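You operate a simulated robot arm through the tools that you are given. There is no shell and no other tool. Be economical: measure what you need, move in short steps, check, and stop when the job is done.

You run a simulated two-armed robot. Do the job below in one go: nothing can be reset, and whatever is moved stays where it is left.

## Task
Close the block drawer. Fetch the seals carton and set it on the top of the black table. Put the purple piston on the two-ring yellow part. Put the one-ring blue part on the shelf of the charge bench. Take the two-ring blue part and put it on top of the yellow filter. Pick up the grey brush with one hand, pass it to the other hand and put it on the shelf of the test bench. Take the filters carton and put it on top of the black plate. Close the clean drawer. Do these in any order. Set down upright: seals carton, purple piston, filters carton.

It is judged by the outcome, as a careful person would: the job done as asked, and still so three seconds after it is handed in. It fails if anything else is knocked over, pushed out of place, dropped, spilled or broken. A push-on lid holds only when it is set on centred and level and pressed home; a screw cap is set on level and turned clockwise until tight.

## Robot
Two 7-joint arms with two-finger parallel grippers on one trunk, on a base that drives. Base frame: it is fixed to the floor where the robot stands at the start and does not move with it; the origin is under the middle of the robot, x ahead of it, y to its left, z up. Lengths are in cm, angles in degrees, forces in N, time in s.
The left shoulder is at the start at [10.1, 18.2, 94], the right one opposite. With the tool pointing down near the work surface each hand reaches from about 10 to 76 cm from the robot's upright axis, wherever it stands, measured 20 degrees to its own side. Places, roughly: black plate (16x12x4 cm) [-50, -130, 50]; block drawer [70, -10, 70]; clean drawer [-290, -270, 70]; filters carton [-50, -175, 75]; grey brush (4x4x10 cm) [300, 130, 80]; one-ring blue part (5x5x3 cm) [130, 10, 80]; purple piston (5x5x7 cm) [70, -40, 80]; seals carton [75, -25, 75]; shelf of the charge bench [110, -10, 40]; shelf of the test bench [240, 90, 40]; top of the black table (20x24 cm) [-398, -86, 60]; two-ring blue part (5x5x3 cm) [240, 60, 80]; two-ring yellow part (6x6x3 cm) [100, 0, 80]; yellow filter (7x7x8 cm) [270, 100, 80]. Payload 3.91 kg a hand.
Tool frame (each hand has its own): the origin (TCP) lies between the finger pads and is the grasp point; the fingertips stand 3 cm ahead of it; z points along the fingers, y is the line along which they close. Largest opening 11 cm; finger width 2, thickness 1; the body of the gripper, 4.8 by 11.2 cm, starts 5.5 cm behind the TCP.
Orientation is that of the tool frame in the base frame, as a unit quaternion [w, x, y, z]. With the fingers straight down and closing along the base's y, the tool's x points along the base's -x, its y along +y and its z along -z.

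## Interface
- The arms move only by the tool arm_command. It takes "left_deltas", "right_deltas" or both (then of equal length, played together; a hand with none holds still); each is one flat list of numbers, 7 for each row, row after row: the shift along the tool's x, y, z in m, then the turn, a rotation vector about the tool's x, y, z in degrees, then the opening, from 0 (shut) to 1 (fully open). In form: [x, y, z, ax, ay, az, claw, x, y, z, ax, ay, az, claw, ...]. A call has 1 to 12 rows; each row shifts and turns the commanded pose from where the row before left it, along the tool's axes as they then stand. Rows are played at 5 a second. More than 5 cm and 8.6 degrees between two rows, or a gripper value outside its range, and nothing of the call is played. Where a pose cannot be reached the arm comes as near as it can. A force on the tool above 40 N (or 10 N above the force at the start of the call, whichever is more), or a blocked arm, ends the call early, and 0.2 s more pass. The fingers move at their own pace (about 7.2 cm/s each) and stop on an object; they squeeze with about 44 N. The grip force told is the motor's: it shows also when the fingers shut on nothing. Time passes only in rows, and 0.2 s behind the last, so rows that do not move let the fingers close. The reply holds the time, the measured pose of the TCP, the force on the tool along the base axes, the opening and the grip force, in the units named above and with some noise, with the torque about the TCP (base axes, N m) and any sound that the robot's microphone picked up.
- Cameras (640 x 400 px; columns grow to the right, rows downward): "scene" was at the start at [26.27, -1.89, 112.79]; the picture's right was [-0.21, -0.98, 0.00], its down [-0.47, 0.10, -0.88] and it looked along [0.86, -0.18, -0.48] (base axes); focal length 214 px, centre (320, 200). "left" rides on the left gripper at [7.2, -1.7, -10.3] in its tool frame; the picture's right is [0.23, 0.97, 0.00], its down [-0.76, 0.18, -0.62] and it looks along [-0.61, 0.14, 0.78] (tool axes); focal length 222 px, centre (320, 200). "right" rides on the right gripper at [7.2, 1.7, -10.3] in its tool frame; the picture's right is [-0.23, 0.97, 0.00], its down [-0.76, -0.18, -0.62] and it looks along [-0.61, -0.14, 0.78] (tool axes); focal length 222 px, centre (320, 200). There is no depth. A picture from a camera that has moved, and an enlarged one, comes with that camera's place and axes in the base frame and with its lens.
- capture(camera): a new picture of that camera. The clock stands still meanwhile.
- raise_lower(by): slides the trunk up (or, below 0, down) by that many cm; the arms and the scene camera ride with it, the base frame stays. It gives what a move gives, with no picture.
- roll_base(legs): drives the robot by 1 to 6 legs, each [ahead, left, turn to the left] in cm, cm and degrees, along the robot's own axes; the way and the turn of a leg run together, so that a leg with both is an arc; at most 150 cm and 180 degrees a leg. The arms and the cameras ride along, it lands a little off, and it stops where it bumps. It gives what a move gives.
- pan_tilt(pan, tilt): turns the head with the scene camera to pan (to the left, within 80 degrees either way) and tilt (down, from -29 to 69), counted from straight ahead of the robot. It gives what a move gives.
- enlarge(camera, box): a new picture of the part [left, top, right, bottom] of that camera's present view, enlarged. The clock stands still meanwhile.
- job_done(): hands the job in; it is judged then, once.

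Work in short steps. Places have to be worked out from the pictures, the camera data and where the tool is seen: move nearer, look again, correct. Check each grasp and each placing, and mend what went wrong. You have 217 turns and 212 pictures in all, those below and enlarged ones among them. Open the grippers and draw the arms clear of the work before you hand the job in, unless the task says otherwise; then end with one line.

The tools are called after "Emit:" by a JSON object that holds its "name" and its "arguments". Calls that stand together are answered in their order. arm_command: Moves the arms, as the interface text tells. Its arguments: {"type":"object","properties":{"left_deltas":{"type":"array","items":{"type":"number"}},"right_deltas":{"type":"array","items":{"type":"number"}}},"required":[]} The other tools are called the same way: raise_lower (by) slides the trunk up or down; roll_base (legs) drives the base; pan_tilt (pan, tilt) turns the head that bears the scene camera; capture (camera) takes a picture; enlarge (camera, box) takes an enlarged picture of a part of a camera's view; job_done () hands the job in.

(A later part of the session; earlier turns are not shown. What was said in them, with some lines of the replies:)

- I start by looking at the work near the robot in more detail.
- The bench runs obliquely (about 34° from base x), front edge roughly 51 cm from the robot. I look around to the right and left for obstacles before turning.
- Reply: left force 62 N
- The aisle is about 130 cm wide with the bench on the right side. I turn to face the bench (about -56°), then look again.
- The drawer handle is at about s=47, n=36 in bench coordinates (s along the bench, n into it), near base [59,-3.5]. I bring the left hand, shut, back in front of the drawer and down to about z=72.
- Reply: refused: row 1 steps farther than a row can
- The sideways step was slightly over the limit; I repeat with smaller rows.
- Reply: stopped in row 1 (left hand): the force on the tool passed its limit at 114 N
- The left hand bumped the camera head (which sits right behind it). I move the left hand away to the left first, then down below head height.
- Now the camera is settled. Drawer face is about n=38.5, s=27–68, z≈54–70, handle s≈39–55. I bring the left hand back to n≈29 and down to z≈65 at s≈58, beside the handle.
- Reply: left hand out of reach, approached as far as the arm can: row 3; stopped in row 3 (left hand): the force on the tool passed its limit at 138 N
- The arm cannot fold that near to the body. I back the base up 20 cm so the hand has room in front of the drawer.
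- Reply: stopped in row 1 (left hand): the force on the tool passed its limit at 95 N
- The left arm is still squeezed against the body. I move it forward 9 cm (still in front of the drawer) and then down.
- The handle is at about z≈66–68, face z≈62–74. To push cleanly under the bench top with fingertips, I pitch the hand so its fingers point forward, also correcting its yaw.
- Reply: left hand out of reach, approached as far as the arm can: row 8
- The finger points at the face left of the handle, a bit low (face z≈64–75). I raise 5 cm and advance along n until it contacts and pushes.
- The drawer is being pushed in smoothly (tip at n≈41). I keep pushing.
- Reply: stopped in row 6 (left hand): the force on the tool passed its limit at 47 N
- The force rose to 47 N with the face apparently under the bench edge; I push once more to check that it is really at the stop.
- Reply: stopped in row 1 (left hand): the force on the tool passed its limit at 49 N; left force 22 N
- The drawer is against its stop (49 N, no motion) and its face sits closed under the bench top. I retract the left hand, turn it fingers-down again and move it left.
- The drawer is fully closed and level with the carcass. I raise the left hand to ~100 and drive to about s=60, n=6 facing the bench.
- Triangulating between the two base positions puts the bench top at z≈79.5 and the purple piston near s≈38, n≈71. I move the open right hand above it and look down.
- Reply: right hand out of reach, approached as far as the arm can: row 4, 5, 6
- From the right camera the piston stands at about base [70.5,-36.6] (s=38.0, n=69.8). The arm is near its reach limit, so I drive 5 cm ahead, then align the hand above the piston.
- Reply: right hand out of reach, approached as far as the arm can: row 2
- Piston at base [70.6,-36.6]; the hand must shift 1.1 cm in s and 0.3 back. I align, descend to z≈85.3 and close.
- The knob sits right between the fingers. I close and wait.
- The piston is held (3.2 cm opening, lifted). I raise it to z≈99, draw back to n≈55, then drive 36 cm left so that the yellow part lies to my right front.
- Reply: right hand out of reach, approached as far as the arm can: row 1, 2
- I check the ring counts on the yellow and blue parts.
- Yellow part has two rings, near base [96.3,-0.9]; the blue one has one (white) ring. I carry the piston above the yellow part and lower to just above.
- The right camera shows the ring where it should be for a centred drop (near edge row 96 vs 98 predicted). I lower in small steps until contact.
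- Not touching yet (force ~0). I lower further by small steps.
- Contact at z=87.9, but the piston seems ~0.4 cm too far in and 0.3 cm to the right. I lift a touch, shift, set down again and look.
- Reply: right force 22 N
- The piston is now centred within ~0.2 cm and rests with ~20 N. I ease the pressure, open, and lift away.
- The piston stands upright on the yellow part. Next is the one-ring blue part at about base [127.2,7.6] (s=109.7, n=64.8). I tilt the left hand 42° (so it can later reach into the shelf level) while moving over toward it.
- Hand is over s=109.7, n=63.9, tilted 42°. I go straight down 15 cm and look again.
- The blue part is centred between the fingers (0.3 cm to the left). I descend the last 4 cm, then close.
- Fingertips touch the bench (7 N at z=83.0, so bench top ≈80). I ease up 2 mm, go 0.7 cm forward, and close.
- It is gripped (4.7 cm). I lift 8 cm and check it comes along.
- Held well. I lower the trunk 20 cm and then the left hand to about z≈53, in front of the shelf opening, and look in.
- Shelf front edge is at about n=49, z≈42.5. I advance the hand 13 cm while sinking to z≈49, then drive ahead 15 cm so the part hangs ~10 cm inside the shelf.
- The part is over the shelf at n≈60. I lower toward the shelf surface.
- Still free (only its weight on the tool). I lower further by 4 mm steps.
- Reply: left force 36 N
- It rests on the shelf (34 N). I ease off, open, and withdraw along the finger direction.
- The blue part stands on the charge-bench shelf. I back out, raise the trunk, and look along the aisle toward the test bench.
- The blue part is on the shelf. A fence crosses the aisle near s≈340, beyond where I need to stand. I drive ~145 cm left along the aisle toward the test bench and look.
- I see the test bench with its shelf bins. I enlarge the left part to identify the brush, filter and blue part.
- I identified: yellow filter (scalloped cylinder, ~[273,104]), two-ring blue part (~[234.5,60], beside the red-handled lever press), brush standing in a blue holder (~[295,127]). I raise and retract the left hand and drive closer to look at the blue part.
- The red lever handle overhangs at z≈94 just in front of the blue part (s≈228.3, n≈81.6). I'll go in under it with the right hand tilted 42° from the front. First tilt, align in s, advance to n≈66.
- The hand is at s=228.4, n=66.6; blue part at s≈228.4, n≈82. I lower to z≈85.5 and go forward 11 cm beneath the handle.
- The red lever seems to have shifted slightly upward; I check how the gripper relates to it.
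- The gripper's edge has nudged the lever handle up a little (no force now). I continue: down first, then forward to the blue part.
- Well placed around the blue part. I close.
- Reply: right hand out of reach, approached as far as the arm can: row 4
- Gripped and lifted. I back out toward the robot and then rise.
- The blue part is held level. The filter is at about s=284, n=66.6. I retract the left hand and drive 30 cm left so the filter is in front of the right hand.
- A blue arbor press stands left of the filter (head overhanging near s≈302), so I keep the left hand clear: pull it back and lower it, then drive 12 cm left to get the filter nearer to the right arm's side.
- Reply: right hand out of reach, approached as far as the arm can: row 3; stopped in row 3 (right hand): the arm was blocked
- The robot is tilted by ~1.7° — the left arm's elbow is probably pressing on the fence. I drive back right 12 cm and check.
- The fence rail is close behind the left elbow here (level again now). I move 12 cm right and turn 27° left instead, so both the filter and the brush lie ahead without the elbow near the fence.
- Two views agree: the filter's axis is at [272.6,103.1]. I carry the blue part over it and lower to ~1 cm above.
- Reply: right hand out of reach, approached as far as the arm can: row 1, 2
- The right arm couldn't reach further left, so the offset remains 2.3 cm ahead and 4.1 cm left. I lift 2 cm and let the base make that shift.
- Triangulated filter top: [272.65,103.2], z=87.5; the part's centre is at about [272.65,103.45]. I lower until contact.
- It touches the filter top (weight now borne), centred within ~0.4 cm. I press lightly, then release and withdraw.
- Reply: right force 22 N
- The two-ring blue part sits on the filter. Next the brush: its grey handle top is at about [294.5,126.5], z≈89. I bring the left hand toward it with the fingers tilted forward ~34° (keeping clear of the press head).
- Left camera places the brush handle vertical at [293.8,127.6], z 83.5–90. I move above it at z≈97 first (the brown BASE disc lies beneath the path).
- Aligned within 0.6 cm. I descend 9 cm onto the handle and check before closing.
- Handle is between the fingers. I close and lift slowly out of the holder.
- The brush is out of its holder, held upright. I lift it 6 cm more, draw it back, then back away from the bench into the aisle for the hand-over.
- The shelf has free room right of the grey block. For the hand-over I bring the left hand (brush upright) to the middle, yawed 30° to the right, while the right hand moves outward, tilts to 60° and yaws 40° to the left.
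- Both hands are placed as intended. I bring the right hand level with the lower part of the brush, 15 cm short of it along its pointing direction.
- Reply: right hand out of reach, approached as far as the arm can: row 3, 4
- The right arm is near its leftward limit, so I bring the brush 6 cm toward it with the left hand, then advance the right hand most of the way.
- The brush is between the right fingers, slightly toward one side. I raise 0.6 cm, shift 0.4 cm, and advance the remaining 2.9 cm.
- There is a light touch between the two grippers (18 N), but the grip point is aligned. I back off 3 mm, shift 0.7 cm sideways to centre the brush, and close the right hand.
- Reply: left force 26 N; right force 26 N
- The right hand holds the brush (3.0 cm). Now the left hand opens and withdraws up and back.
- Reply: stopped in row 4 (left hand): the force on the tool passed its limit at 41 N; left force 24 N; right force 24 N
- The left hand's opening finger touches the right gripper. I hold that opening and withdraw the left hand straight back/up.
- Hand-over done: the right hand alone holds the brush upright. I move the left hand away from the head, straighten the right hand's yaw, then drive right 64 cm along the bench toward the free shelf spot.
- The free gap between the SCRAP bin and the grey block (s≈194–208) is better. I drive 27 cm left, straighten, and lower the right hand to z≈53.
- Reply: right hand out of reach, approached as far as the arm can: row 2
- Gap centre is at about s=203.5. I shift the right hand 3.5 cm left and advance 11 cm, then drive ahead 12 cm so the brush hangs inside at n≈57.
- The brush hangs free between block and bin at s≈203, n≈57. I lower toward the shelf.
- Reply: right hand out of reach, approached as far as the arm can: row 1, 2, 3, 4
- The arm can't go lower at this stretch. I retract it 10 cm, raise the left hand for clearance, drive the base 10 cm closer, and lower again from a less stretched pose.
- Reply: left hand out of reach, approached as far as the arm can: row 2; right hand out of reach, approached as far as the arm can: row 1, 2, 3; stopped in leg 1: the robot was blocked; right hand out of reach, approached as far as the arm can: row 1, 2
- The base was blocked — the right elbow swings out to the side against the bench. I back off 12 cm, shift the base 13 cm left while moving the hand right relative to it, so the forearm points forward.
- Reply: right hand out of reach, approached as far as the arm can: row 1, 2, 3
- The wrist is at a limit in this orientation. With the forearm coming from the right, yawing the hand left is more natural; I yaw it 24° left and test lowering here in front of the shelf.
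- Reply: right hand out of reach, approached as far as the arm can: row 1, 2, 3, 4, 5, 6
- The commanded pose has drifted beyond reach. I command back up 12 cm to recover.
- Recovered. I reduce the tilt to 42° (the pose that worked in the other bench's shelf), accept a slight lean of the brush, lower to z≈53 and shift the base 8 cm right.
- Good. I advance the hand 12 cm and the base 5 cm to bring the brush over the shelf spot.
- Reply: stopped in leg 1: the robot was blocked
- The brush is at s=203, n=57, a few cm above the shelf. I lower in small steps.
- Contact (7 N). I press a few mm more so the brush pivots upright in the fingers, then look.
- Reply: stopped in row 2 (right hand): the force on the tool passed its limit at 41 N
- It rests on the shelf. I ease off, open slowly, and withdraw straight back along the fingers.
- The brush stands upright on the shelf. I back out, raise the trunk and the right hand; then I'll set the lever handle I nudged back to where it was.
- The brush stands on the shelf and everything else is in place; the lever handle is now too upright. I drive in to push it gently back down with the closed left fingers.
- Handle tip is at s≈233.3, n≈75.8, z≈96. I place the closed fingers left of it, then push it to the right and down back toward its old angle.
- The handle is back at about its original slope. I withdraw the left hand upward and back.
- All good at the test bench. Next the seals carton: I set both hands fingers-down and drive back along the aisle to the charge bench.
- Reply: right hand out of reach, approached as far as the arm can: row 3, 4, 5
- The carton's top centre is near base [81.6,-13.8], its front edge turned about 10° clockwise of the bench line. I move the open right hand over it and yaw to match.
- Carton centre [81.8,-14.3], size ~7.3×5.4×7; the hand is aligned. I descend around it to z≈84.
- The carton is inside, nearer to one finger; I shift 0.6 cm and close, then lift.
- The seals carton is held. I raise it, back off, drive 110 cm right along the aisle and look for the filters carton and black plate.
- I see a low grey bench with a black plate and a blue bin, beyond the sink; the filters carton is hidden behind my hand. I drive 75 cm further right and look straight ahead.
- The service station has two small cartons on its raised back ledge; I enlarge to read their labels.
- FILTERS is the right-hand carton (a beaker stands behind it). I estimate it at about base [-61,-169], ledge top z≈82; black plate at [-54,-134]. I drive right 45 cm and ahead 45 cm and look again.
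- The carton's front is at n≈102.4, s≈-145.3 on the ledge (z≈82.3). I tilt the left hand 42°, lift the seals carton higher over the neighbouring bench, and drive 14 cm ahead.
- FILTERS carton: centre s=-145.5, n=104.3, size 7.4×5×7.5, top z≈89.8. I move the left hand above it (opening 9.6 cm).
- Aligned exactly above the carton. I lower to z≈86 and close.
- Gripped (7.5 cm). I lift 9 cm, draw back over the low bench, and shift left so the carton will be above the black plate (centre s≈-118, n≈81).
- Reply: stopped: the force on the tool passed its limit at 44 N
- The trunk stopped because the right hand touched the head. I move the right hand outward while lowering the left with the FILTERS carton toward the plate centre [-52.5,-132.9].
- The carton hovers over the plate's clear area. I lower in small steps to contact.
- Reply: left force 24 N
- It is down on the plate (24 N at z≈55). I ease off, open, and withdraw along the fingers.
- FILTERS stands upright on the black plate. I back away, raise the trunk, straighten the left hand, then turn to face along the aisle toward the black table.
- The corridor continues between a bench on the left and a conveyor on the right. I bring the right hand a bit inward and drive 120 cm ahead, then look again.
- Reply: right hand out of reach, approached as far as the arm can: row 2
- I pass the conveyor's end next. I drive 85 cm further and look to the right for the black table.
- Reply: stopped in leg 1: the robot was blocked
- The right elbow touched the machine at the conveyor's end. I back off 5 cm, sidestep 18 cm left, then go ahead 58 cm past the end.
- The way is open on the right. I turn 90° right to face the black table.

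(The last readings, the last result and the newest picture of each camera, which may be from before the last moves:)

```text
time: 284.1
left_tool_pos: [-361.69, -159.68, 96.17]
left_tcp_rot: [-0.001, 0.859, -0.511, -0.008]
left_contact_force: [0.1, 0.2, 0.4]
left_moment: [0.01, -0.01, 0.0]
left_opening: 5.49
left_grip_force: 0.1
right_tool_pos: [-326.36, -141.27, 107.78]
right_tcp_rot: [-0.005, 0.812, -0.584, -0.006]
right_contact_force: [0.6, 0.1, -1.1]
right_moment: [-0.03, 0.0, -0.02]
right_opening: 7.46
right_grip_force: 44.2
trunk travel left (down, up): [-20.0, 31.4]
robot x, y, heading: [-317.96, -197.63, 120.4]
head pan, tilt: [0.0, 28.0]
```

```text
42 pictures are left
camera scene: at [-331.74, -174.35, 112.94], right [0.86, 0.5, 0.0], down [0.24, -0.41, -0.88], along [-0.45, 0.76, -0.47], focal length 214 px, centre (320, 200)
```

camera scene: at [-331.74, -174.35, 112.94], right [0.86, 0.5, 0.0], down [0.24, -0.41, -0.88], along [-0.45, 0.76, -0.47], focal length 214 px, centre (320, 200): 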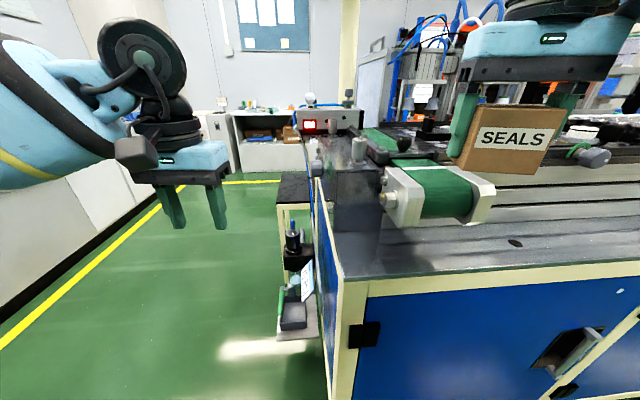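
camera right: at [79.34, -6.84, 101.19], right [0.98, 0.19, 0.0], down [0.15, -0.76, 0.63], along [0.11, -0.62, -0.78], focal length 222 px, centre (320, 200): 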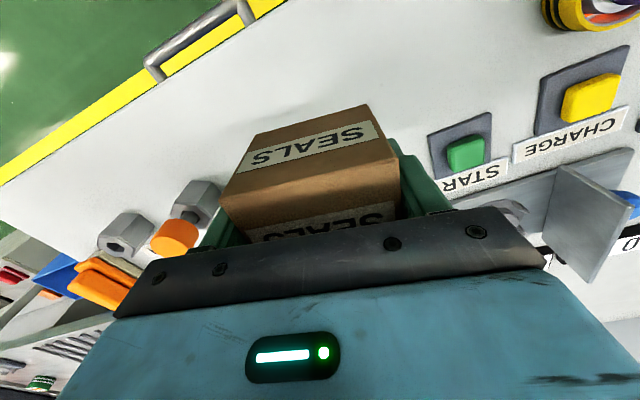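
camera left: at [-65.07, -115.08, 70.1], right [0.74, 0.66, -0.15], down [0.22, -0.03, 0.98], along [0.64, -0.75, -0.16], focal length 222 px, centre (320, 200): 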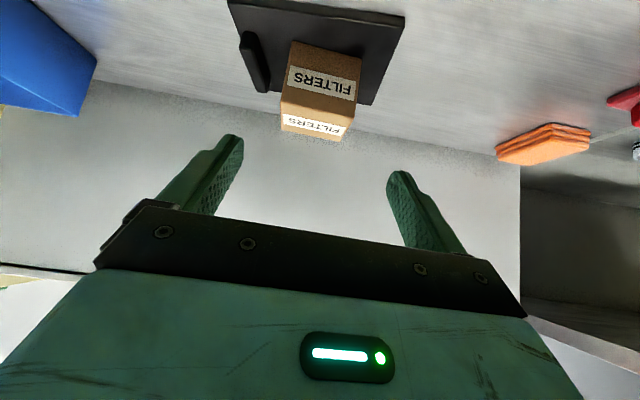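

The black table (a small stand beside the conveyor's end) is at about [-398,-86] as listed, top clear. I drive round to its open side: left 63, ahead 111, then turn 40° right.

Emit:
{"name": "roll_base", "arguments": {"legs": [[0, 63, 0], [111, 0, 0], [0, 0, -40]]}}

Emit:
{"name": "pan_tilt", "arguments": {"pan": -10, "tilt": 42}}

Emit:
{"name": "arm_command", "arguments": {"left_deltas": [0, 0, 0, 0, 0, 0, 0.5, 0, 0, 0, 0, 0, 0, 0.5, 0, 0, 0, 0, 0, 0, 0.5]}}

Emit:
{"name": "capture", "arguments": {"camera": "scene"}}

```text
time: 297.4
left_tool_pos: [-440.62, -73.67, 96.08]
left_tcp_rot: [0.003, -0.638, 0.77, 0.007]
left_contact_force: [0.1, 0.1, 0.3]
left_moment: [0.02, -0.02, 0.01]
left_opening: 5.49
left_grip_force: 0.1
right_tool_pos: [-401.72, -81.8, 107.78]
right_tcp_rot: [0.007, -0.567, 0.824, 0.005]
right_contact_force: [0.2, 1.0, -1.1]
right_moment: [-0.03, -0.02, -0.01]
right_opening: 7.48
right_grip_force: 43.6
trunk travel left (down, up): [-20.0, 31.4]
robot x, y, heading: [-430.75, -130.65, 80.9]
head pan, tilt: [0.0, 28.0]
```

```text
time: 298.2
left_tool_pos: [-440.7, -73.67, 96.13]
left_tcp_rot: [0.003, -0.637, 0.771, 0.008]
left_contact_force: [-0.3, -0.2, 0.9]
left_moment: [-0.01, 0.02, -0.05]
left_opening: 5.53
left_grip_force: 0.2
right_tool_pos: [-401.81, -81.86, 107.83]
right_tcp_rot: [0.008, -0.566, 0.824, 0.004]
right_contact_force: [-0.2, 0.2, -1.5]
right_moment: [-0.05, -0.01, 0.0]
right_opening: 7.44
right_grip_force: 43.3
trunk travel left (down, up): [-20.0, 31.4]
robot x, y, heading: [-430.72, -130.67, 81.2]
head pan, tilt: [-10.0, 42.0]
```

```text
time: 299.0
left_tool_pos: [-440.64, -73.63, 95.99]
left_tcp_rot: [0.003, -0.638, 0.77, 0.007]
left_contact_force: [-0.4, 0.5, -0.8]
left_moment: [-0.02, 0.0, -0.02]
left_opening: 5.47
left_grip_force: 0.0
right_tool_pos: [-401.74, -81.93, 107.95]
right_tcp_rot: [0.008, -0.567, 0.823, 0.004]
right_contact_force: [0.5, 0.2, -0.2]
right_moment: [0.0, -0.02, 0.0]
right_opening: 7.49
right_grip_force: 44.0
trunk travel left (down, up): [-20.0, 31.4]
robot x, y, heading: [-431.07, -130.53, 81.2]
head pan, tilt: [-10.0, 42.0]
```

```text
41 pictures are left
camera scene: at [-425.62, -105.24, 110.79], right [0.95, -0.33, 0.0], down [-0.22, -0.63, -0.74], along [0.24, 0.7, -0.67], focal length 214 px, centre (320, 200)
```

scene: 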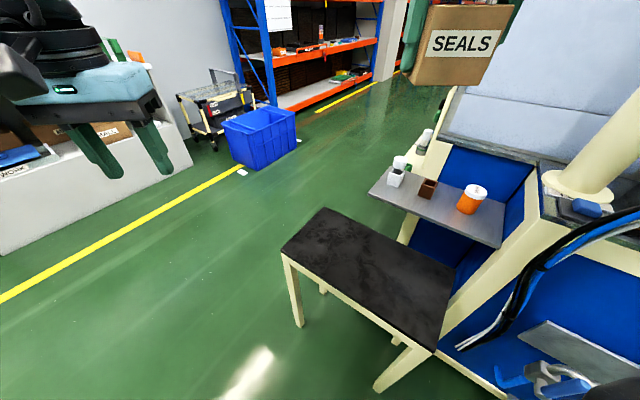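

The table top lies directly under the carried carton (table centre ≈[-404,-80], z≈60). I lower the trunk 20 cm and the arm 18 cm, then check.

Emit:
{"name": "raise_lower", "arguments": {"by": -20}}

Emit:
{"name": "arm_command", "arguments": {"right_deltas": [0, 0, 0.045, 0, 0, 0, 0, 0, 0, 0.045, 0, 0, 0, 0, 0, 0, 0.045, 0, 0, 0, 0, 0, 0, 0.045, 0, 0, 0, 0]}}

Emit:
{"name": "capture", "arguments": {"camera": "scene"}}

Emit:
{"name": "capture", "arguments": {"camera": "right"}}

```text
time: 301.2
left_tool_pos: [-441.79, -72.94, 75.35]
left_tcp_rot: [0.004, -0.64, 0.768, -0.001]
left_contact_force: [-0.2, 0.9, -0.9]
left_moment: [0.01, 0.02, 0.0]
left_opening: 5.51
left_grip_force: 0.0
right_tool_pos: [-403.49, -80.53, 87.16]
right_tcp_rot: [0.01, -0.573, 0.819, -0.012]
right_contact_force: [0.4, 0.1, -1.4]
right_moment: [0.01, 0.04, 0.0]
right_opening: 7.47
right_grip_force: 44.2
trunk travel left (down, up): [0.0, 51.4]
robot x, y, heading: [-431.14, -130.42, 81.2]
head pan, tilt: [-10.0, 42.0]
```

```text
time: 302.2
left_tool_pos: [-442.04, -73.28, 75.56]
left_tcp_rot: [0.006, -0.639, 0.769, -0.001]
left_contact_force: [1.0, 0.6, -0.2]
left_moment: [-0.1, 0.04, 0.02]
left_opening: 5.49
left_grip_force: 0.0
right_tool_pos: [-402.93, -81.03, 69.44]
right_tcp_rot: [0.015, -0.574, 0.818, -0.012]
right_contact_force: [2.7, 1.3, 0.8]
right_moment: [-0.02, 0.17, 0.01]
right_opening: 7.46
right_grip_force: 43.9
trunk travel left (down, up): [0.0, 51.4]
robot x, y, heading: [-431.1, -130.56, 81.5]
head pan, tilt: [-10.0, 42.0]
```

```text
40 pictures are left
camera scene: at [-425.9, -97.8, 89.57], right [0.95, -0.32, 0.02], down [-0.2, -0.64, -0.74], along [0.25, 0.7, -0.67], focal length 214 px, centre (320, 200)
```

scene: 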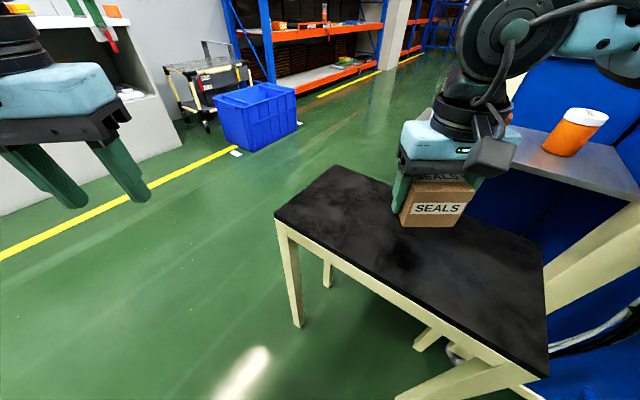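

```text
39 pictures are left
camera right: at [-407.25, -87.2, 79.7], right [-0.84, 0.55, -0.03], down [0.4, 0.66, 0.64], along [0.37, 0.52, -0.77], focal length 222 px, centre (320, 200)
```

right: 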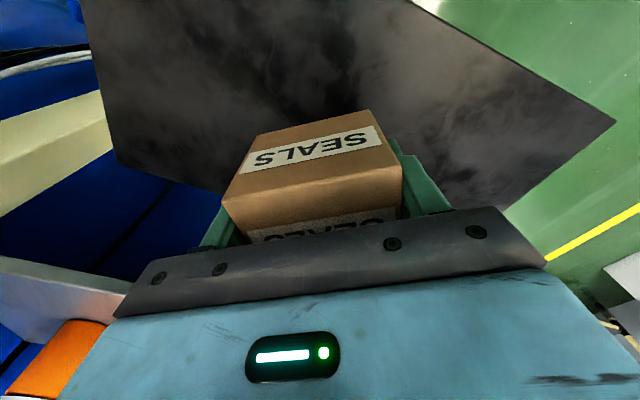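

The robot tilts slightly — the right elbow is meeting the machine frame. I raise everything again and drive round to the table's west side, where the elbow has free floor.

Emit:
{"name": "arm_command", "arguments": {"right_deltas": [0, 0, -0.045, 0, 0, 0, 0, 0, 0, -0.045, 0, 0, 0, 0, 0, 0, -0.045, 0, 0, 0, 0, 0, 0, -0.045, 0, 0, 0, 0]}}

Emit:
{"name": "raise_lower", "arguments": {"by": 20}}

Emit:
{"name": "roll_base", "arguments": {"legs": [[0, 44, 0], [54, 0, 0], [0, 0, -70]]}}

Emit:
{"name": "capture", "arguments": {"camera": "scene"}}

```text
time: 303.4
left_tool_pos: [-442.1, -73.22, 75.72]
left_tcp_rot: [0.004, -0.643, 0.766, 0.003]
left_contact_force: [-1.0, -0.5, -0.3]
left_moment: [-0.04, -0.04, 0.0]
left_opening: 5.5
left_grip_force: 0.0
right_tool_pos: [-403.38, -80.36, 86.64]
right_tcp_rot: [0.005, -0.579, 0.815, -0.015]
right_contact_force: [0.4, 0.2, -1.3]
right_moment: [0.02, 0.04, 0.02]
right_opening: 7.47
right_grip_force: 43.5
trunk travel left (down, up): [0.0, 51.4]
robot x, y, heading: [-431.05, -130.82, 81.7]
head pan, tilt: [-10.0, 42.0]
stopped in row 4 (right hand): the arm was blocked; the commanded pose is now the measured one
```

```text
time: 305.5
left_tool_pos: [-441.3, -73.87, 96.07]
left_tcp_rot: [0.003, -0.64, 0.768, 0.007]
left_contact_force: [-0.5, 0.0, -0.1]
left_moment: [-0.01, 0.01, -0.03]
left_opening: 5.52
left_grip_force: 0.0
right_tool_pos: [-402.76, -83.23, 109.27]
right_tcp_rot: [0.021, -0.575, 0.818, 0.011]
right_contact_force: [-0.1, -0.4, -0.8]
right_moment: [0.04, 0.03, 0.0]
right_opening: 7.46
right_grip_force: 44.1
trunk travel left (down, up): [-20.0, 31.4]
robot x, y, heading: [-430.85, -130.72, 81.4]
head pan, tilt: [-10.0, 42.0]
```

```text
time: 315.8
left_tool_pos: [-421.16, -39.43, 96.11]
left_tcp_rot: [0.007, -0.108, 0.994, 0.005]
left_contact_force: [-0.3, 0.4, -0.2]
left_moment: [0.02, 0.0, -0.01]
left_opening: 5.5
left_grip_force: 0.0
right_tool_pos: [-415.02, -78.64, 109.24]
right_tcp_rot: [0.023, -0.024, 0.999, -0.004]
right_contact_force: [-0.1, -0.4, -1.0]
right_moment: [0.0, 0.02, 0.01]
right_opening: 7.45
right_grip_force: 44.9
trunk travel left (down, up): [-20.0, 31.4]
robot x, y, heading: [-469.77, -71.2, 14.3]
head pan, tilt: [-10.0, 42.0]
```

```text
38 pictures are left
camera scene: at [-444.35, -65.96, 110.79], right [0.07, -1.0, 0.0], down [-0.67, -0.05, -0.74], along [0.74, 0.05, -0.67], focal length 214 px, centre (320, 200)
```

scene: 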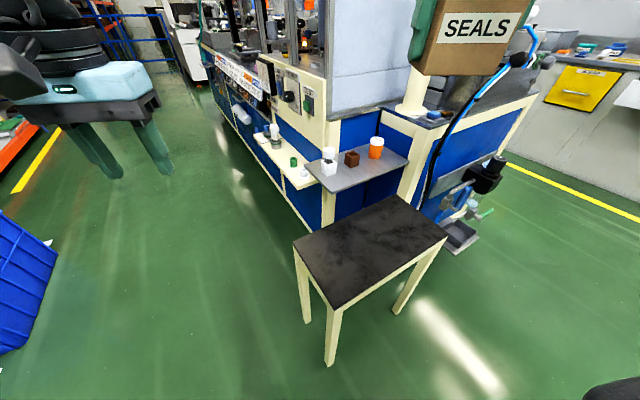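

Level again, and two views agree: table top 41×21 cm at z≈60, centre ≈[-404.5,-79]. I level the carton (2.6°), lower trunk and arm, and move it forward to about [-406,-80].

Emit:
{"name": "raise_lower", "arguments": {"by": -20}}

Emit:
{"name": "arm_command", "arguments": {"right_deltas": [0, 0, 0.03, 0, 2.6, 0, 0, 0, 0, 0.04, 0, 0, 0, 0, 0, 0, 0.04, 0, 0, 0, 0, -0.045, 0, 0, 0, 0, 0, 0, -0.045, 0, 0, 0, 0, 0, 0]}}

Emit:
{"name": "capture", "arguments": {"camera": "scene"}}

```text
time: 317.9
left_tool_pos: [-421.12, -39.36, 76.1]
left_tcp_rot: [0.008, -0.109, 0.994, 0.003]
left_contact_force: [-0.7, 0.3, -0.1]
left_moment: [0.01, 0.0, -0.01]
left_opening: 5.52
left_grip_force: 0.1
right_tool_pos: [-414.99, -78.67, 89.31]
right_tcp_rot: [0.024, -0.025, 0.999, -0.003]
right_contact_force: [0.3, 0.1, -0.9]
right_moment: [-0.01, 0.02, 0.01]
right_opening: 7.43
right_grip_force: 44.2
trunk travel left (down, up): [0.0, 51.4]
robot x, y, heading: [-469.62, -71.19, 14.2]
head pan, tilt: [-10.0, 42.0]
```

```text
time: 319.1
left_tool_pos: [-420.95, -39.5, 76.12]
left_tcp_rot: [0.007, -0.108, 0.994, 0.004]
left_contact_force: [0.1, 0.2, 0.2]
left_moment: [-0.03, 0.01, -0.04]
left_opening: 5.47
left_grip_force: 0.1
right_tool_pos: [-405.69, -78.21, 78.36]
right_tcp_rot: [0.002, -0.026, 1.0, -0.004]
right_contact_force: [-0.6, 0.3, -1.5]
right_moment: [-0.04, 0.02, 0.03]
right_opening: 7.45
right_grip_force: 43.9
trunk travel left (down, up): [0.0, 51.4]
robot x, y, heading: [-469.49, -71.21, 14.3]
head pan, tilt: [-10.0, 42.0]
```

```text
37 pictures are left
camera scene: at [-437.57, -64.26, 89.7], right [0.07, -1.0, 0.0], down [-0.67, -0.05, -0.74], along [0.74, 0.05, -0.67], focal length 214 px, centre (320, 200)
```

scene: 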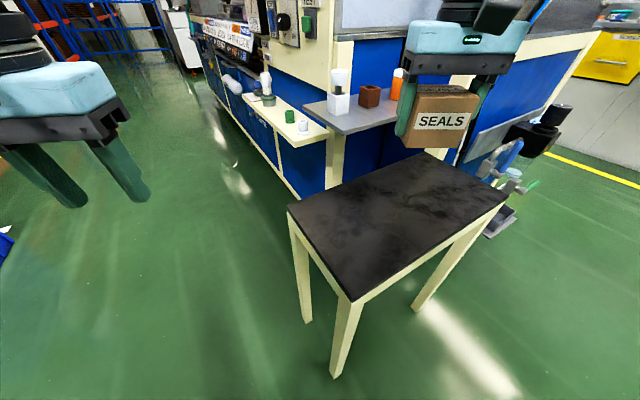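

The carton will land near the table's middle. I lower it 13.5 cm, then in small steps to contact.

Emit:
{"name": "arm_command", "arguments": {"right_deltas": [0, 0, 0.045, 0, 0, 0, 0, 0, 0, 0.045, 0, 0, 0, 0, 0, 0, 0.04, 0, 0, 0, 0, 0, 0, 0.004, 0, 0, 0, 0, 0, 0, 0.004, 0, 0, 0, 0]}}

```text
time: 320.4
left_tool_pos: [-421.25, -39.34, 76.15]
left_tcp_rot: [0.007, -0.108, 0.994, 0.003]
left_contact_force: [-0.5, 0.7, -0.1]
left_moment: [0.0, -0.03, -0.01]
left_opening: 5.51
left_grip_force: 0.0
right_tool_pos: [-405.55, -78.42, 64.23]
right_tcp_rot: [0.0, -0.025, 1.0, -0.003]
right_contact_force: [-0.2, 0.3, -1.0]
right_moment: [0.03, 0.04, -0.02]
right_opening: 7.45
right_grip_force: 44.1
trunk travel left (down, up): [0.0, 51.4]
robot x, y, heading: [-469.25, -70.73, 14.3]
head pan, tilt: [-10.0, 42.0]
```

Emit:
{"name": "arm_command", "arguments": {"right_deltas": [0, 0, 0.004, 0, 0, 0, 0, 0, 0, 0.003, 0, 0, 0, 0, 0, 0, 0.003, 0, 0, 0, 0]}}

```text
time: 321.1
left_tool_pos: [-421.31, -39.49, 76.19]
left_tcp_rot: [0.008, -0.107, 0.994, 0.003]
left_contact_force: [0.6, -0.3, -0.6]
left_moment: [-0.02, 0.0, 0.03]
left_opening: 5.48
left_grip_force: 0.1
right_tool_pos: [-405.72, -78.45, 63.95]
right_tcp_rot: [0.005, -0.025, 1.0, -0.001]
right_contact_force: [2.9, -9.7, 27.9]
right_moment: [0.62, 0.61, 0.12]
right_opening: 7.47
right_grip_force: 43.6
trunk travel left (down, up): [0.0, 51.4]
robot x, y, heading: [-469.57, -70.83, 14.1]
head pan, tilt: [-10.0, 42.0]
```

The carton stands on the table (28 N at z≈64). I ease off, open and lift away.

Emit:
{"name": "arm_command", "arguments": {"right_deltas": [0, 0, -0.003, 0, 0, 0, 0, 0, 0, 0, 0, 0, 0, 0.8, 0, 0, 0, 0, 0, 0, 0.9, 0, 0, 0, 0, 0, 0, 0.9, 0, 0, -0.03, 0, 0, 0, 0.9, 0, 0, -0.045, 0, 0, 0, 0.9, 0, 0, -0.045, 0, 0, 0, 0.9, 0, 0, -0.045, 0, 0, 0, 0.9]}}

Emit:
{"name": "capture", "arguments": {"camera": "scene"}}

```text
time: 322.9
left_tool_pos: [-421.28, -39.34, 76.22]
left_tcp_rot: [0.008, -0.108, 0.994, 0.004]
left_contact_force: [-0.3, -0.2, 0.7]
left_moment: [0.01, 0.0, -0.04]
left_opening: 5.48
left_grip_force: 0.0
right_tool_pos: [-405.8, -78.32, 80.19]
right_tcp_rot: [0.001, -0.026, 1.0, -0.004]
right_contact_force: [-0.2, -0.9, -0.2]
right_moment: [0.0, -0.01, 0.02]
right_opening: 9.92
right_grip_force: 0.1
trunk travel left (down, up): [0.0, 51.4]
robot x, y, heading: [-469.76, -70.74, 13.9]
head pan, tilt: [-10.0, 42.0]
```

```text
36 pictures are left
camera scene: at [-437.64, -64.25, 89.72], right [0.07, -1.0, 0.0], down [-0.67, -0.05, -0.74], along [0.74, 0.05, -0.67], focal length 214 px, centre (320, 200)
```

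scene: 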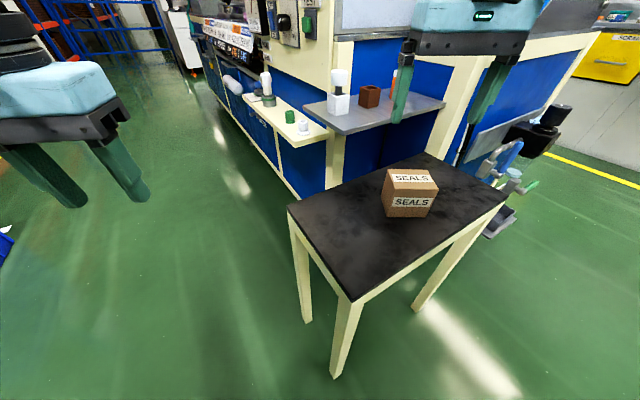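

The seals carton stands upright on the black table. I back away, raise the trunk, turn to face the clean drawer's bench, and look.

Emit:
{"name": "roll_base", "arguments": {"legs": [[-30, 0, 0]]}}

Emit:
{"name": "raise_lower", "arguments": {"by": 20}}

Emit:
{"name": "roll_base", "arguments": {"legs": [[0, 0, -68], [110, 0, 0]]}}

Emit:
{"name": "pan_tilt", "arguments": {"pan": 15, "tilt": 22}}

Emit:
{"name": "arm_command", "arguments": {"left_deltas": [0, 0, 0, 0, 0, 0, 0.5, 0, 0, 0, 0, 0, 0, 0.5, 0, 0, 0, 0, 0, 0, 0.5]}}

Emit:
{"name": "capture", "arguments": {"camera": "scene"}}

```text
time: 325.0
left_tool_pos: [-449.79, -46.72, 76.11]
left_tcp_rot: [0.008, -0.108, 0.994, 0.004]
left_contact_force: [-1.0, -0.1, 0.2]
left_moment: [-0.02, 0.04, 0.01]
left_opening: 5.49
left_grip_force: 0.1
right_tool_pos: [-434.37, -85.74, 80.11]
right_tcp_rot: [0.001, -0.024, 1.0, -0.004]
right_contact_force: [0.0, 0.0, -0.2]
right_moment: [-0.02, 0.01, -0.01]
right_opening: 9.91
right_grip_force: 0.1
trunk travel left (down, up): [0.0, 51.4]
robot x, y, heading: [-498.13, -78.07, 14.2]
head pan, tilt: [-10.0, 42.0]
```

```text
time: 327.1
left_tool_pos: [-449.7, -46.68, 96.08]
left_tcp_rot: [0.007, -0.107, 0.994, 0.004]
left_contact_force: [0.8, 0.1, 0.0]
left_moment: [0.02, 0.0, -0.02]
left_opening: 5.52
left_grip_force: 0.2
right_tool_pos: [-436.89, -86.33, 104.24]
right_tcp_rot: [0.037, -0.024, 0.999, 0.005]
right_contact_force: [-0.5, -0.1, -0.9]
right_moment: [0.03, -0.01, 0.01]
right_opening: 9.88
right_grip_force: 0.1
trunk travel left (down, up): [-20.0, 31.4]
robot x, y, heading: [-498.46, -78.29, 14.1]
head pan, tilt: [-10.0, 42.0]
```

```text
time: 335.9
left_tool_pos: [-386.04, -204.61, 96.08]
left_tcp_rot: [0.008, 0.474, 0.88, -0.002]
left_contact_force: [-0.5, 1.1, -0.4]
left_moment: [0.0, 0.02, 0.0]
left_opening: 5.52
left_grip_force: 0.1
right_tool_pos: [-418.59, -230.68, 104.29]
right_tcp_rot: [0.033, 0.546, 0.837, -0.018]
right_contact_force: [0.1, 0.6, -0.4]
right_moment: [0.0, 0.01, 0.0]
right_opening: 9.89
right_grip_force: 0.0
trunk travel left (down, up): [-20.0, 31.4]
robot x, y, heading: [-432.9, -170.45, -55.0]
head pan, tilt: [-10.0, 42.0]
```

```text
time: 336.8
left_tool_pos: [-386.09, -204.63, 96.08]
left_tcp_rot: [0.008, 0.474, 0.88, -0.002]
left_contact_force: [0.3, 0.9, 0.1]
left_moment: [-0.03, -0.03, 0.01]
left_opening: 5.5
left_grip_force: 0.0
right_tool_pos: [-418.56, -230.58, 104.26]
right_tcp_rot: [0.032, 0.546, 0.837, -0.017]
right_contact_force: [0.5, 0.5, 1.1]
right_moment: [0.02, 0.02, 0.03]
right_opening: 9.86
right_grip_force: 0.0
trunk travel left (down, up): [-20.0, 31.4]
robot x, y, heading: [-432.35, -170.35, -55.0]
head pan, tilt: [15.0, 22.0]
```

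```text
time: 337.6
left_tool_pos: [-386.12, -204.51, 96.11]
left_tcp_rot: [0.008, 0.474, 0.88, -0.001]
left_contact_force: [0.7, 0.4, -0.1]
left_moment: [0.0, 0.01, -0.02]
left_opening: 5.48
left_grip_force: 0.0
right_tool_pos: [-418.51, -230.58, 104.26]
right_tcp_rot: [0.033, 0.545, 0.837, -0.017]
right_contact_force: [0.2, 0.8, 0.7]
right_moment: [0.0, 0.01, -0.06]
right_opening: 9.9
right_grip_force: 0.1
trunk travel left (down, up): [-20.0, 31.4]
robot x, y, heading: [-432.62, -170.65, -54.9]
head pan, tilt: [15.0, 22.0]
```

```text
35 pictures are left
camera scene: at [-415.78, -190.99, 113.91], right [-0.64, -0.77, 0.0], down [-0.29, 0.24, -0.93], along [0.71, -0.59, -0.37], focal length 214 px, centre (320, 200)
```

scene: 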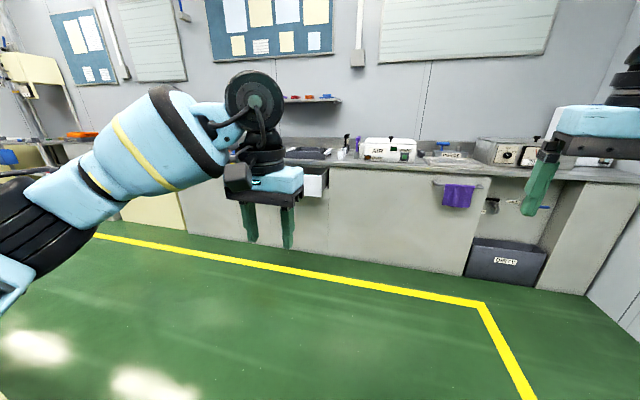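

The bench with the (white) open drawer is ahead-left, behind my left hand. I go 58 cm left and 45 cm ahead and look again.

Emit:
{"name": "roll_base", "arguments": {"legs": [[45, 58, -1]]}}

Emit:
{"name": "pan_tilt", "arguments": {"pan": 0, "tilt": 30}}

Emit:
{"name": "arm_command", "arguments": {"left_deltas": [0, 0, 0, 0, 0, 0, 0.5, 0, 0, 0, 0, 0, 0, 0.5, 0, 0, 0, 0, 0, 0, 0.5]}}

Emit:
{"name": "capture", "arguments": {"camera": "scene"}}

```text
time: 343.1
left_tool_pos: [-313.67, -207.38, 96.14]
left_tcp_rot: [0.008, 0.473, 0.881, -0.002]
left_contact_force: [0.6, -0.2, -0.6]
left_moment: [-0.04, 0.0, 0.0]
left_opening: 5.51
left_grip_force: 0.1
right_tool_pos: [-346.15, -233.64, 104.33]
right_tcp_rot: [0.032, 0.545, 0.838, -0.017]
right_contact_force: [-0.4, 0.5, 0.5]
right_moment: [-0.01, 0.02, 0.02]
right_opening: 9.9
right_grip_force: 0.0
trunk travel left (down, up): [-20.0, 31.4]
robot x, y, heading: [-360.49, -173.82, -54.9]
head pan, tilt: [15.0, 22.0]
```

```text
time: 343.9
left_tool_pos: [-313.75, -207.54, 96.12]
left_tcp_rot: [0.008, 0.473, 0.881, -0.001]
left_contact_force: [0.6, 0.7, -0.1]
left_moment: [0.05, -0.02, -0.04]
left_opening: 5.5
left_grip_force: 0.1
right_tool_pos: [-346.14, -233.57, 104.26]
right_tcp_rot: [0.033, 0.545, 0.838, -0.018]
right_contact_force: [0.7, -0.7, -0.5]
right_moment: [0.0, 0.0, 0.02]
right_opening: 9.93
right_grip_force: 0.1
trunk travel left (down, up): [-20.0, 31.4]
robot x, y, heading: [-360.59, -173.89, -54.8]
head pan, tilt: [0.0, 30.0]
```

```text
time: 344.7
left_tool_pos: [-313.79, -207.43, 96.06]
left_tcp_rot: [0.009, 0.474, 0.881, -0.001]
left_contact_force: [0.2, -0.3, 0.8]
left_moment: [-0.03, -0.02, 0.02]
left_opening: 5.51
left_grip_force: 0.2
right_tool_pos: [-346.04, -233.61, 104.24]
right_tcp_rot: [0.032, 0.544, 0.838, -0.017]
right_contact_force: [0.8, 0.8, -0.6]
right_moment: [0.0, 0.0, 0.0]
right_opening: 9.9
right_grip_force: 0.2
trunk travel left (down, up): [-20.0, 31.4]
robot x, y, heading: [-360.72, -173.64, -54.6]
head pan, tilt: [0.0, 30.0]
```

```text
34 pictures are left
camera scene: at [-345.34, -195.46, 112.62], right [-0.82, -0.58, 0.0], down [-0.29, 0.41, -0.87], along [0.5, -0.71, -0.5], focal length 214 px, centre (320, 200)
```

scene: 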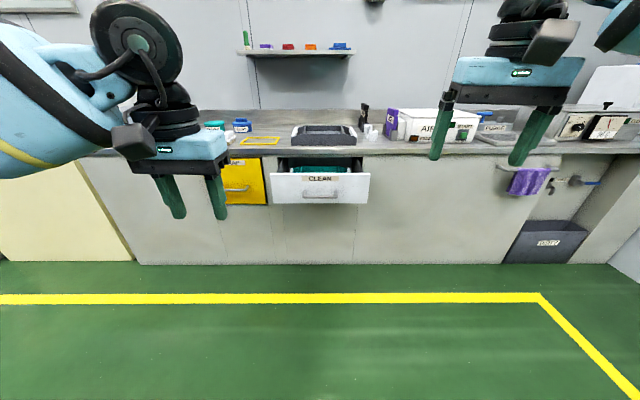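

The CLEAN drawer is straight ahead, open. I drive 38 cm nearer, shut the left hand and tilt it forward as with the first drawer.

Emit:
{"name": "roll_base", "arguments": {"legs": [[38, 0, -1.2]]}}

Emit:
{"name": "arm_command", "arguments": {"left_deltas": [0.03, 0, 0, 0, 0, 0, 0, 0.03, 0, 0, 0, 0, 0, 0, 0, 0, 0.045, 0, 0, 0, 0, 0, 0, 0.045, 0, 0, 0, 0, 0, 0, 0.04, 0, -8.4, 0, 0, 0, 0, 0.02, 0, -8.4, 0, 0, 0, 0, 0, 0, -8.4, 0, 0, 0, 0, 0, 0, -8.4, 0, 0, 0, 0, 0, 0, -8.4, 0, 0, 0, 0, 0, 0, -8.4, 0, 0, 0, 0, 0, 0, -8.4, 0, 0]}}

Emit:
{"name": "capture", "arguments": {"camera": "scene"}}

Emit:
{"name": "capture", "arguments": {"camera": "left"}}

```text
time: 347.1
left_tool_pos: [-292.98, -239.34, 96.13]
left_tcp_rot: [0.008, 0.482, 0.876, -0.001]
left_contact_force: [-0.3, -1.2, 0.0]
left_moment: [0.02, 0.01, -0.01]
left_opening: 5.49
left_grip_force: 0.1
right_tool_pos: [-325.8, -264.96, 104.29]
right_tcp_rot: [0.032, 0.553, 0.832, -0.018]
right_contact_force: [0.3, 0.2, 0.2]
right_moment: [0.03, -0.02, 0.01]
right_opening: 9.89
right_grip_force: 0.0
trunk travel left (down, up): [-20.0, 31.4]
robot x, y, heading: [-339.01, -204.73, -56.1]
head pan, tilt: [0.0, 30.0]
```

```text
time: 349.5
left_tool_pos: [-295.11, -236.59, 80.89]
left_tcp_rot: [0.438, 0.419, 0.759, -0.237]
left_contact_force: [-0.7, 0.6, 0.8]
left_moment: [-0.01, 0.01, 0.02]
left_opening: 0.0
left_grip_force: 37.8
left hand out of reach, approached as far as the arm can: row 10, 11
right_tool_pos: [-325.77, -264.92, 104.32]
right_tcp_rot: [0.032, 0.553, 0.833, -0.017]
right_contact_force: [0.3, 0.4, 0.8]
right_moment: [-0.04, -0.02, 0.01]
right_opening: 9.89
right_grip_force: 0.1
trunk travel left (down, up): [-20.0, 31.4]
robot x, y, heading: [-339.33, -204.68, -55.9]
head pan, tilt: [0.0, 30.0]
```

```text
33 pictures are left
camera scene: at [-324.33, -226.72, 112.62], right [-0.83, -0.56, 0.0], down [-0.28, 0.41, -0.87], along [0.49, -0.72, -0.5], focal length 214 px, centre (320, 200)
```

scene: 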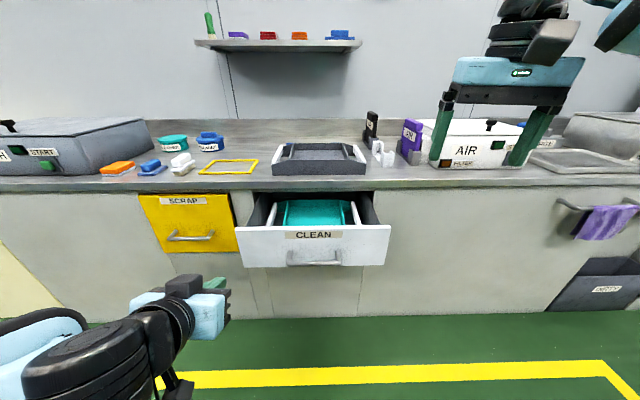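

```text
32 pictures are left
camera left: at [-303.28, -226.78, 79.79], right [0.76, 0.62, -0.19], down [0.06, 0.22, 0.97], along [0.64, -0.75, 0.13], focal length 222 px, centre (320, 200)
```

left: 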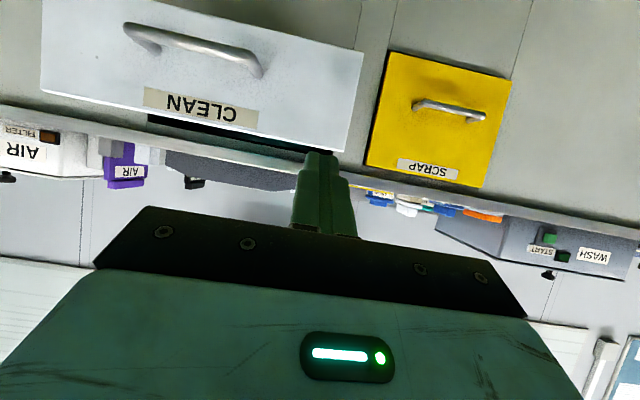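

Drawer face at n≈53, z≈62–77, s −373…−414; closed position about n≈71. I align the fist at s≈−380.5, z≈70, and drive 17 cm ahead to just short of the face.

Emit:
{"name": "arm_command", "arguments": {"left_deltas": [0.0317, -0.012, 0.0184, 0, 0, 0, 0, 0.0317, -0.012, 0.0184, 0, 0, 0, 0, 0.0317, -0.012, 0.0184, 0, 0, 0, 0]}}

Emit:
{"name": "roll_base", "arguments": {"legs": [[16, 0, 0]]}}

Emit:
{"name": "capture", "arguments": {"camera": "left"}}

```text
time: 350.3
left_tool_pos: [-298.56, -238.93, 70.14]
left_tcp_rot: [0.435, 0.416, 0.761, -0.24]
left_contact_force: [3.8, 3.8, -3.2]
left_moment: [-0.33, 0.01, -0.35]
left_opening: 0.0
left_grip_force: 37.8
left hand out of reach, approached as far as the arm can: row 3
right_tool_pos: [-325.78, -264.83, 104.29]
right_tcp_rot: [0.033, 0.553, 0.833, -0.017]
right_contact_force: [0.4, 0.3, -0.7]
right_moment: [0.01, 0.03, 0.0]
right_opening: 9.91
right_grip_force: 0.1
trunk travel left (down, up): [-20.0, 31.4]
robot x, y, heading: [-338.98, -204.71, -55.7]
head pan, tilt: [0.0, 30.0]
```

```text
time: 351.7
left_tool_pos: [-289.27, -252.03, 69.97]
left_tcp_rot: [0.437, 0.418, 0.761, -0.234]
left_contact_force: [0.6, -0.1, -0.6]
left_moment: [0.02, -0.01, 0.04]
left_opening: 0.01
left_grip_force: 38.0
right_tool_pos: [-316.7, -278.37, 104.32]
right_tcp_rot: [0.033, 0.553, 0.833, -0.017]
right_contact_force: [0.3, -0.3, -0.6]
right_moment: [0.02, 0.01, 0.01]
right_opening: 9.9
right_grip_force: 0.0
trunk travel left (down, up): [-20.0, 31.4]
robot x, y, heading: [-330.23, -218.14, -55.8]
head pan, tilt: [0.0, 30.0]
```

```text
31 pictures are left
camera left: at [-297.43, -242.26, 68.85], right [0.76, 0.62, -0.19], down [0.06, 0.22, 0.97], along [0.65, -0.75, 0.13], focal length 222 px, centre (320, 200)
```

left: 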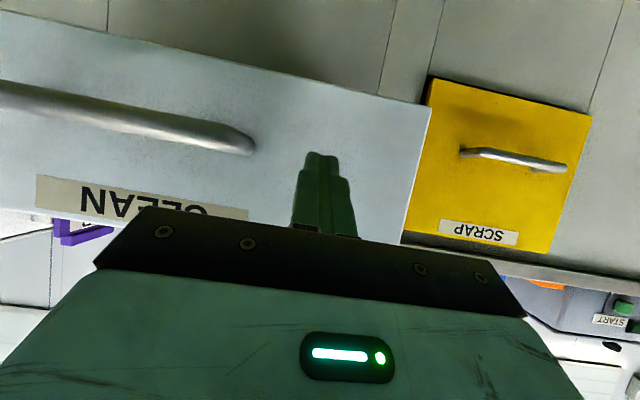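

The fist faces the clean drawer's front beside its handle. I push forward until it stops.

Emit:
{"name": "arm_command", "arguments": {"left_deltas": [-0.0101, 0, 0.0173, 0, 0, 0, 0, -0.0101, 0, 0.0173, 0, 0, 0, 0, -0.0101, 0, 0.0173, 0, 0, 0, 0, -0.0101, 0, 0.0173, 0, 0, 0, 0, -0.0101, 0, 0.0173, 0, 0, 0, 0, -0.0101, 0, 0.0173, 0, 0, 0, 0, -0.0101, 0, 0.0173, 0, 0, 0, 0, -0.0101, 0, 0.0173, 0, 0, 0, 0, -0.0101, 0, 0.0173, 0, 0, 0, 0, -0.0101, 0, 0.0173, 0, 0, 0, 0]}}

Emit:
{"name": "capture", "arguments": {"camera": "scene"}}

```text
time: 353.9
left_tool_pos: [-278.38, -269.01, 69.98]
left_tcp_rot: [0.437, 0.419, 0.761, -0.235]
left_contact_force: [-0.2, 0.2, 0.9]
left_moment: [0.0, 0.01, -0.02]
left_opening: 0.0
left_grip_force: 37.5
right_tool_pos: [-316.75, -278.28, 104.31]
right_tcp_rot: [0.033, 0.553, 0.832, -0.017]
right_contact_force: [0.4, 0.7, 0.2]
right_moment: [-0.01, 0.0, -0.02]
right_opening: 9.91
right_grip_force: 0.0
trunk travel left (down, up): [-20.0, 31.4]
robot x, y, heading: [-329.65, -218.19, -56.0]
head pan, tilt: [0.0, 30.0]
```

```text
30 pictures are left
camera scene: at [-315.26, -240.06, 112.62], right [-0.83, -0.56, 0.0], down [-0.28, 0.41, -0.87], along [0.49, -0.72, -0.5], focal length 214 px, centre (320, 200)
```

scene: 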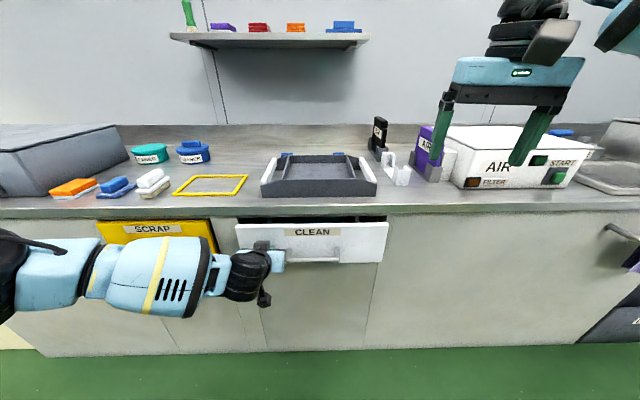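

Nearly closed. I keep pushing.

Emit:
{"name": "arm_command", "arguments": {"left_deltas": [-0.0076, 0, 0.013, 0, 0, 0, 0, -0.0076, 0, 0.013, 0, 0, 0, 0, -0.0076, 0, 0.013, 0, 0, 0, 0, -0.0076, 0, 0.013, 0, 0, 0, 0, -0.0076, 0, 0.013, 0, 0, 0, 0]}}

Emit:
{"name": "enlarge", "arguments": {"camera": "scene", "box": [160, 180, 448, 360]}}

```text
time: 354.5
left_tool_pos: [-277.14, -271.13, 69.8]
left_tcp_rot: [0.436, 0.417, 0.763, -0.234]
left_contact_force: [-5.0, 7.2, 3.1]
left_moment: [0.0, -0.04, 0.03]
left_opening: 0.0
left_grip_force: 37.8
right_tool_pos: [-316.74, -278.2, 104.26]
right_tcp_rot: [0.032, 0.553, 0.833, -0.016]
right_contact_force: [0.8, 0.1, -0.7]
right_moment: [-0.02, 0.02, 0.03]
right_opening: 9.88
right_grip_force: 0.0
trunk travel left (down, up): [-20.0, 31.4]
robot x, y, heading: [-330.0, -218.12, -55.9]
head pan, tilt: [0.0, 30.0]
stopped in row 3 (left hand): the force on the tool passed its limit at 54 N (the readings are from after the stop); the commanded pose is now the measured one
```

```text
2.22 times, centred on (304, 270) of scene
camera zoom: at [-315.28, -239.99, 112.63], right [-0.83, -0.56, 0.0], down [-0.28, 0.41, -0.87], along [0.49, -0.72, -0.5], focal length 477 px, centre (356, 44)
```

zoom: 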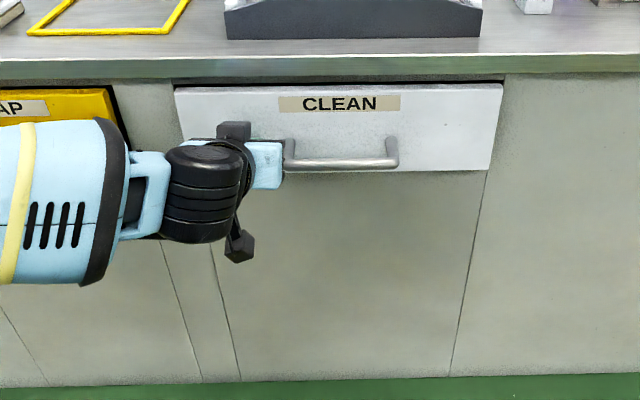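

It stopped at 54 N with the face flush. I push once more to confirm, then retract.

Emit:
{"name": "arm_command", "arguments": {"left_deltas": [-0.005, 0, 0.0086, 0, 0, 0, 0, -0.005, 0, 0.0086, 0, 0, 0, 0, -0.005, 0, 0.0086, 0, 0, 0, 0]}}

Emit:
{"name": "arm_command", "arguments": {"left_deltas": [0.0227, 0, -0.0389, 0, 0, 0, 0, 0.0227, 0, -0.0389, 0, 0, 0, 0, 0.0227, 0, -0.0389, 0, 0, 0, 0, 0.0227, 0, -0.0389, 0, 0, 0, 0.3]}}

Emit:
{"name": "roll_base", "arguments": {"legs": [[-35, 0, 0]]}}

Emit:
{"name": "enlarge", "arguments": {"camera": "scene", "box": [160, 130, 448, 310]}}

```text
time: 354.9
left_tool_pos: [-277.19, -271.24, 69.53]
left_tcp_rot: [0.432, 0.42, 0.763, -0.234]
left_contact_force: [-4.4, 3.0, 0.4]
left_moment: [-0.1, -0.16, 0.11]
left_opening: 0.01
left_grip_force: 37.3
right_tool_pos: [-316.67, -278.0, 104.29]
right_tcp_rot: [0.033, 0.552, 0.833, -0.016]
right_contact_force: [0.6, 0.3, 0.4]
right_moment: [0.01, 0.01, 0.03]
right_opening: 9.88
right_grip_force: 0.0
trunk travel left (down, up): [-20.0, 31.4]
robot x, y, heading: [-329.46, -217.76, -55.6]
head pan, tilt: [0.0, 30.0]
stopped in row 1 (left hand): the force on the tool passed its limit at 51 N (the readings are from after the stop); the commanded pose is now the measured one
```

```text
time: 355.9
left_tool_pos: [-286.72, -256.23, 69.6]
left_tcp_rot: [0.434, 0.419, 0.763, -0.233]
left_contact_force: [0.1, 1.1, -0.2]
left_moment: [0.03, 0.01, 0.0]
left_opening: 3.31
left_grip_force: 0.1
right_tool_pos: [-316.61, -278.08, 104.23]
right_tcp_rot: [0.033, 0.552, 0.833, -0.017]
right_contact_force: [-0.1, -0.4, 0.4]
right_moment: [0.01, 0.01, 0.01]
right_opening: 9.86
right_grip_force: 0.0
trunk travel left (down, up): [-20.0, 31.4]
robot x, y, heading: [-330.12, -218.15, -55.6]
head pan, tilt: [0.0, 30.0]
```

```text
time: 358.1
left_tool_pos: [-306.2, -227.79, 69.51]
left_tcp_rot: [0.433, 0.42, 0.763, -0.233]
left_contact_force: [0.8, 0.2, 0.3]
left_moment: [0.03, -0.01, 0.02]
left_opening: 3.31
left_grip_force: 0.1
right_tool_pos: [-336.29, -249.48, 104.44]
right_tcp_rot: [0.033, 0.553, 0.832, -0.017]
right_contact_force: [0.4, 0.1, -0.1]
right_moment: [-0.01, 0.02, 0.06]
right_opening: 9.88
right_grip_force: 0.0
trunk travel left (down, up): [-20.0, 31.4]
robot x, y, heading: [-349.46, -189.38, -55.9]
head pan, tilt: [0.0, 30.0]
```

```text
2.22 times, centred on (304, 220) of scene
camera zoom: at [-334.78, -211.36, 112.64], right [-0.83, -0.56, 0.0], down [-0.28, 0.41, -0.87], along [0.49, -0.72, -0.5], focal length 477 px, centre (356, 156)
```

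zoom: 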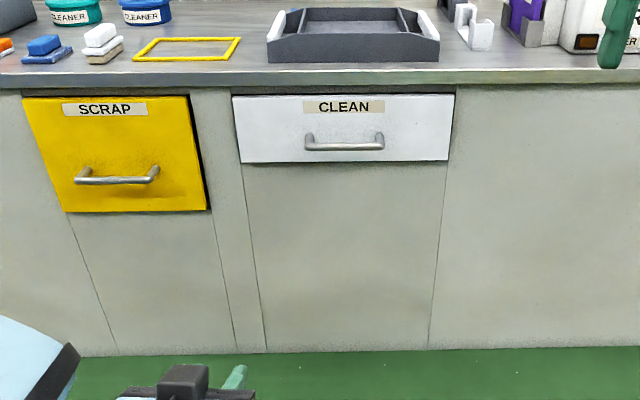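

The clean drawer is shut flush. All items are done; I open both grippers fully and hand in.

Emit:
{"name": "arm_command", "arguments": {"left_deltas": [0, 0, 0, 0, 0, 0, 1, 0, 0, 0, 0, 0, 0, 1], "right_deltas": [0, 0, 0, 0, 0, 0, 1, 0, 0, 0, 0, 0, 0, 1]}}

Emit:
{"name": "job_done", "arguments": {}}

```text
time: 358.8
left_tool_pos: [-306.36, -227.89, 69.44]
left_tcp_rot: [0.432, 0.42, 0.763, -0.233]
left_contact_force: [0.7, 0.0, 0.9]
left_moment: [0.03, -0.02, -0.04]
left_opening: 11.0
left_grip_force: 0.2
right_tool_pos: [-336.17, -249.57, 104.32]
right_tcp_rot: [0.031, 0.554, 0.832, -0.016]
right_contact_force: [0.5, -0.2, -0.4]
right_moment: [0.04, 0.0, -0.01]
right_opening: 10.99
right_grip_force: 0.1
trunk travel left (down, up): [-20.0, 31.4]
robot x, y, heading: [-349.33, -189.3, -55.9]
head pan, tilt: [0.0, 30.0]
```

```text
The job is handed in.
```

All eight tasks are done and the job is handed in; along the way I knocked the test-bench press's red lever upward and pushed it back by eye to about its old angle, and the arms and base bumped the fence and some machine frames without anything visibly moving.
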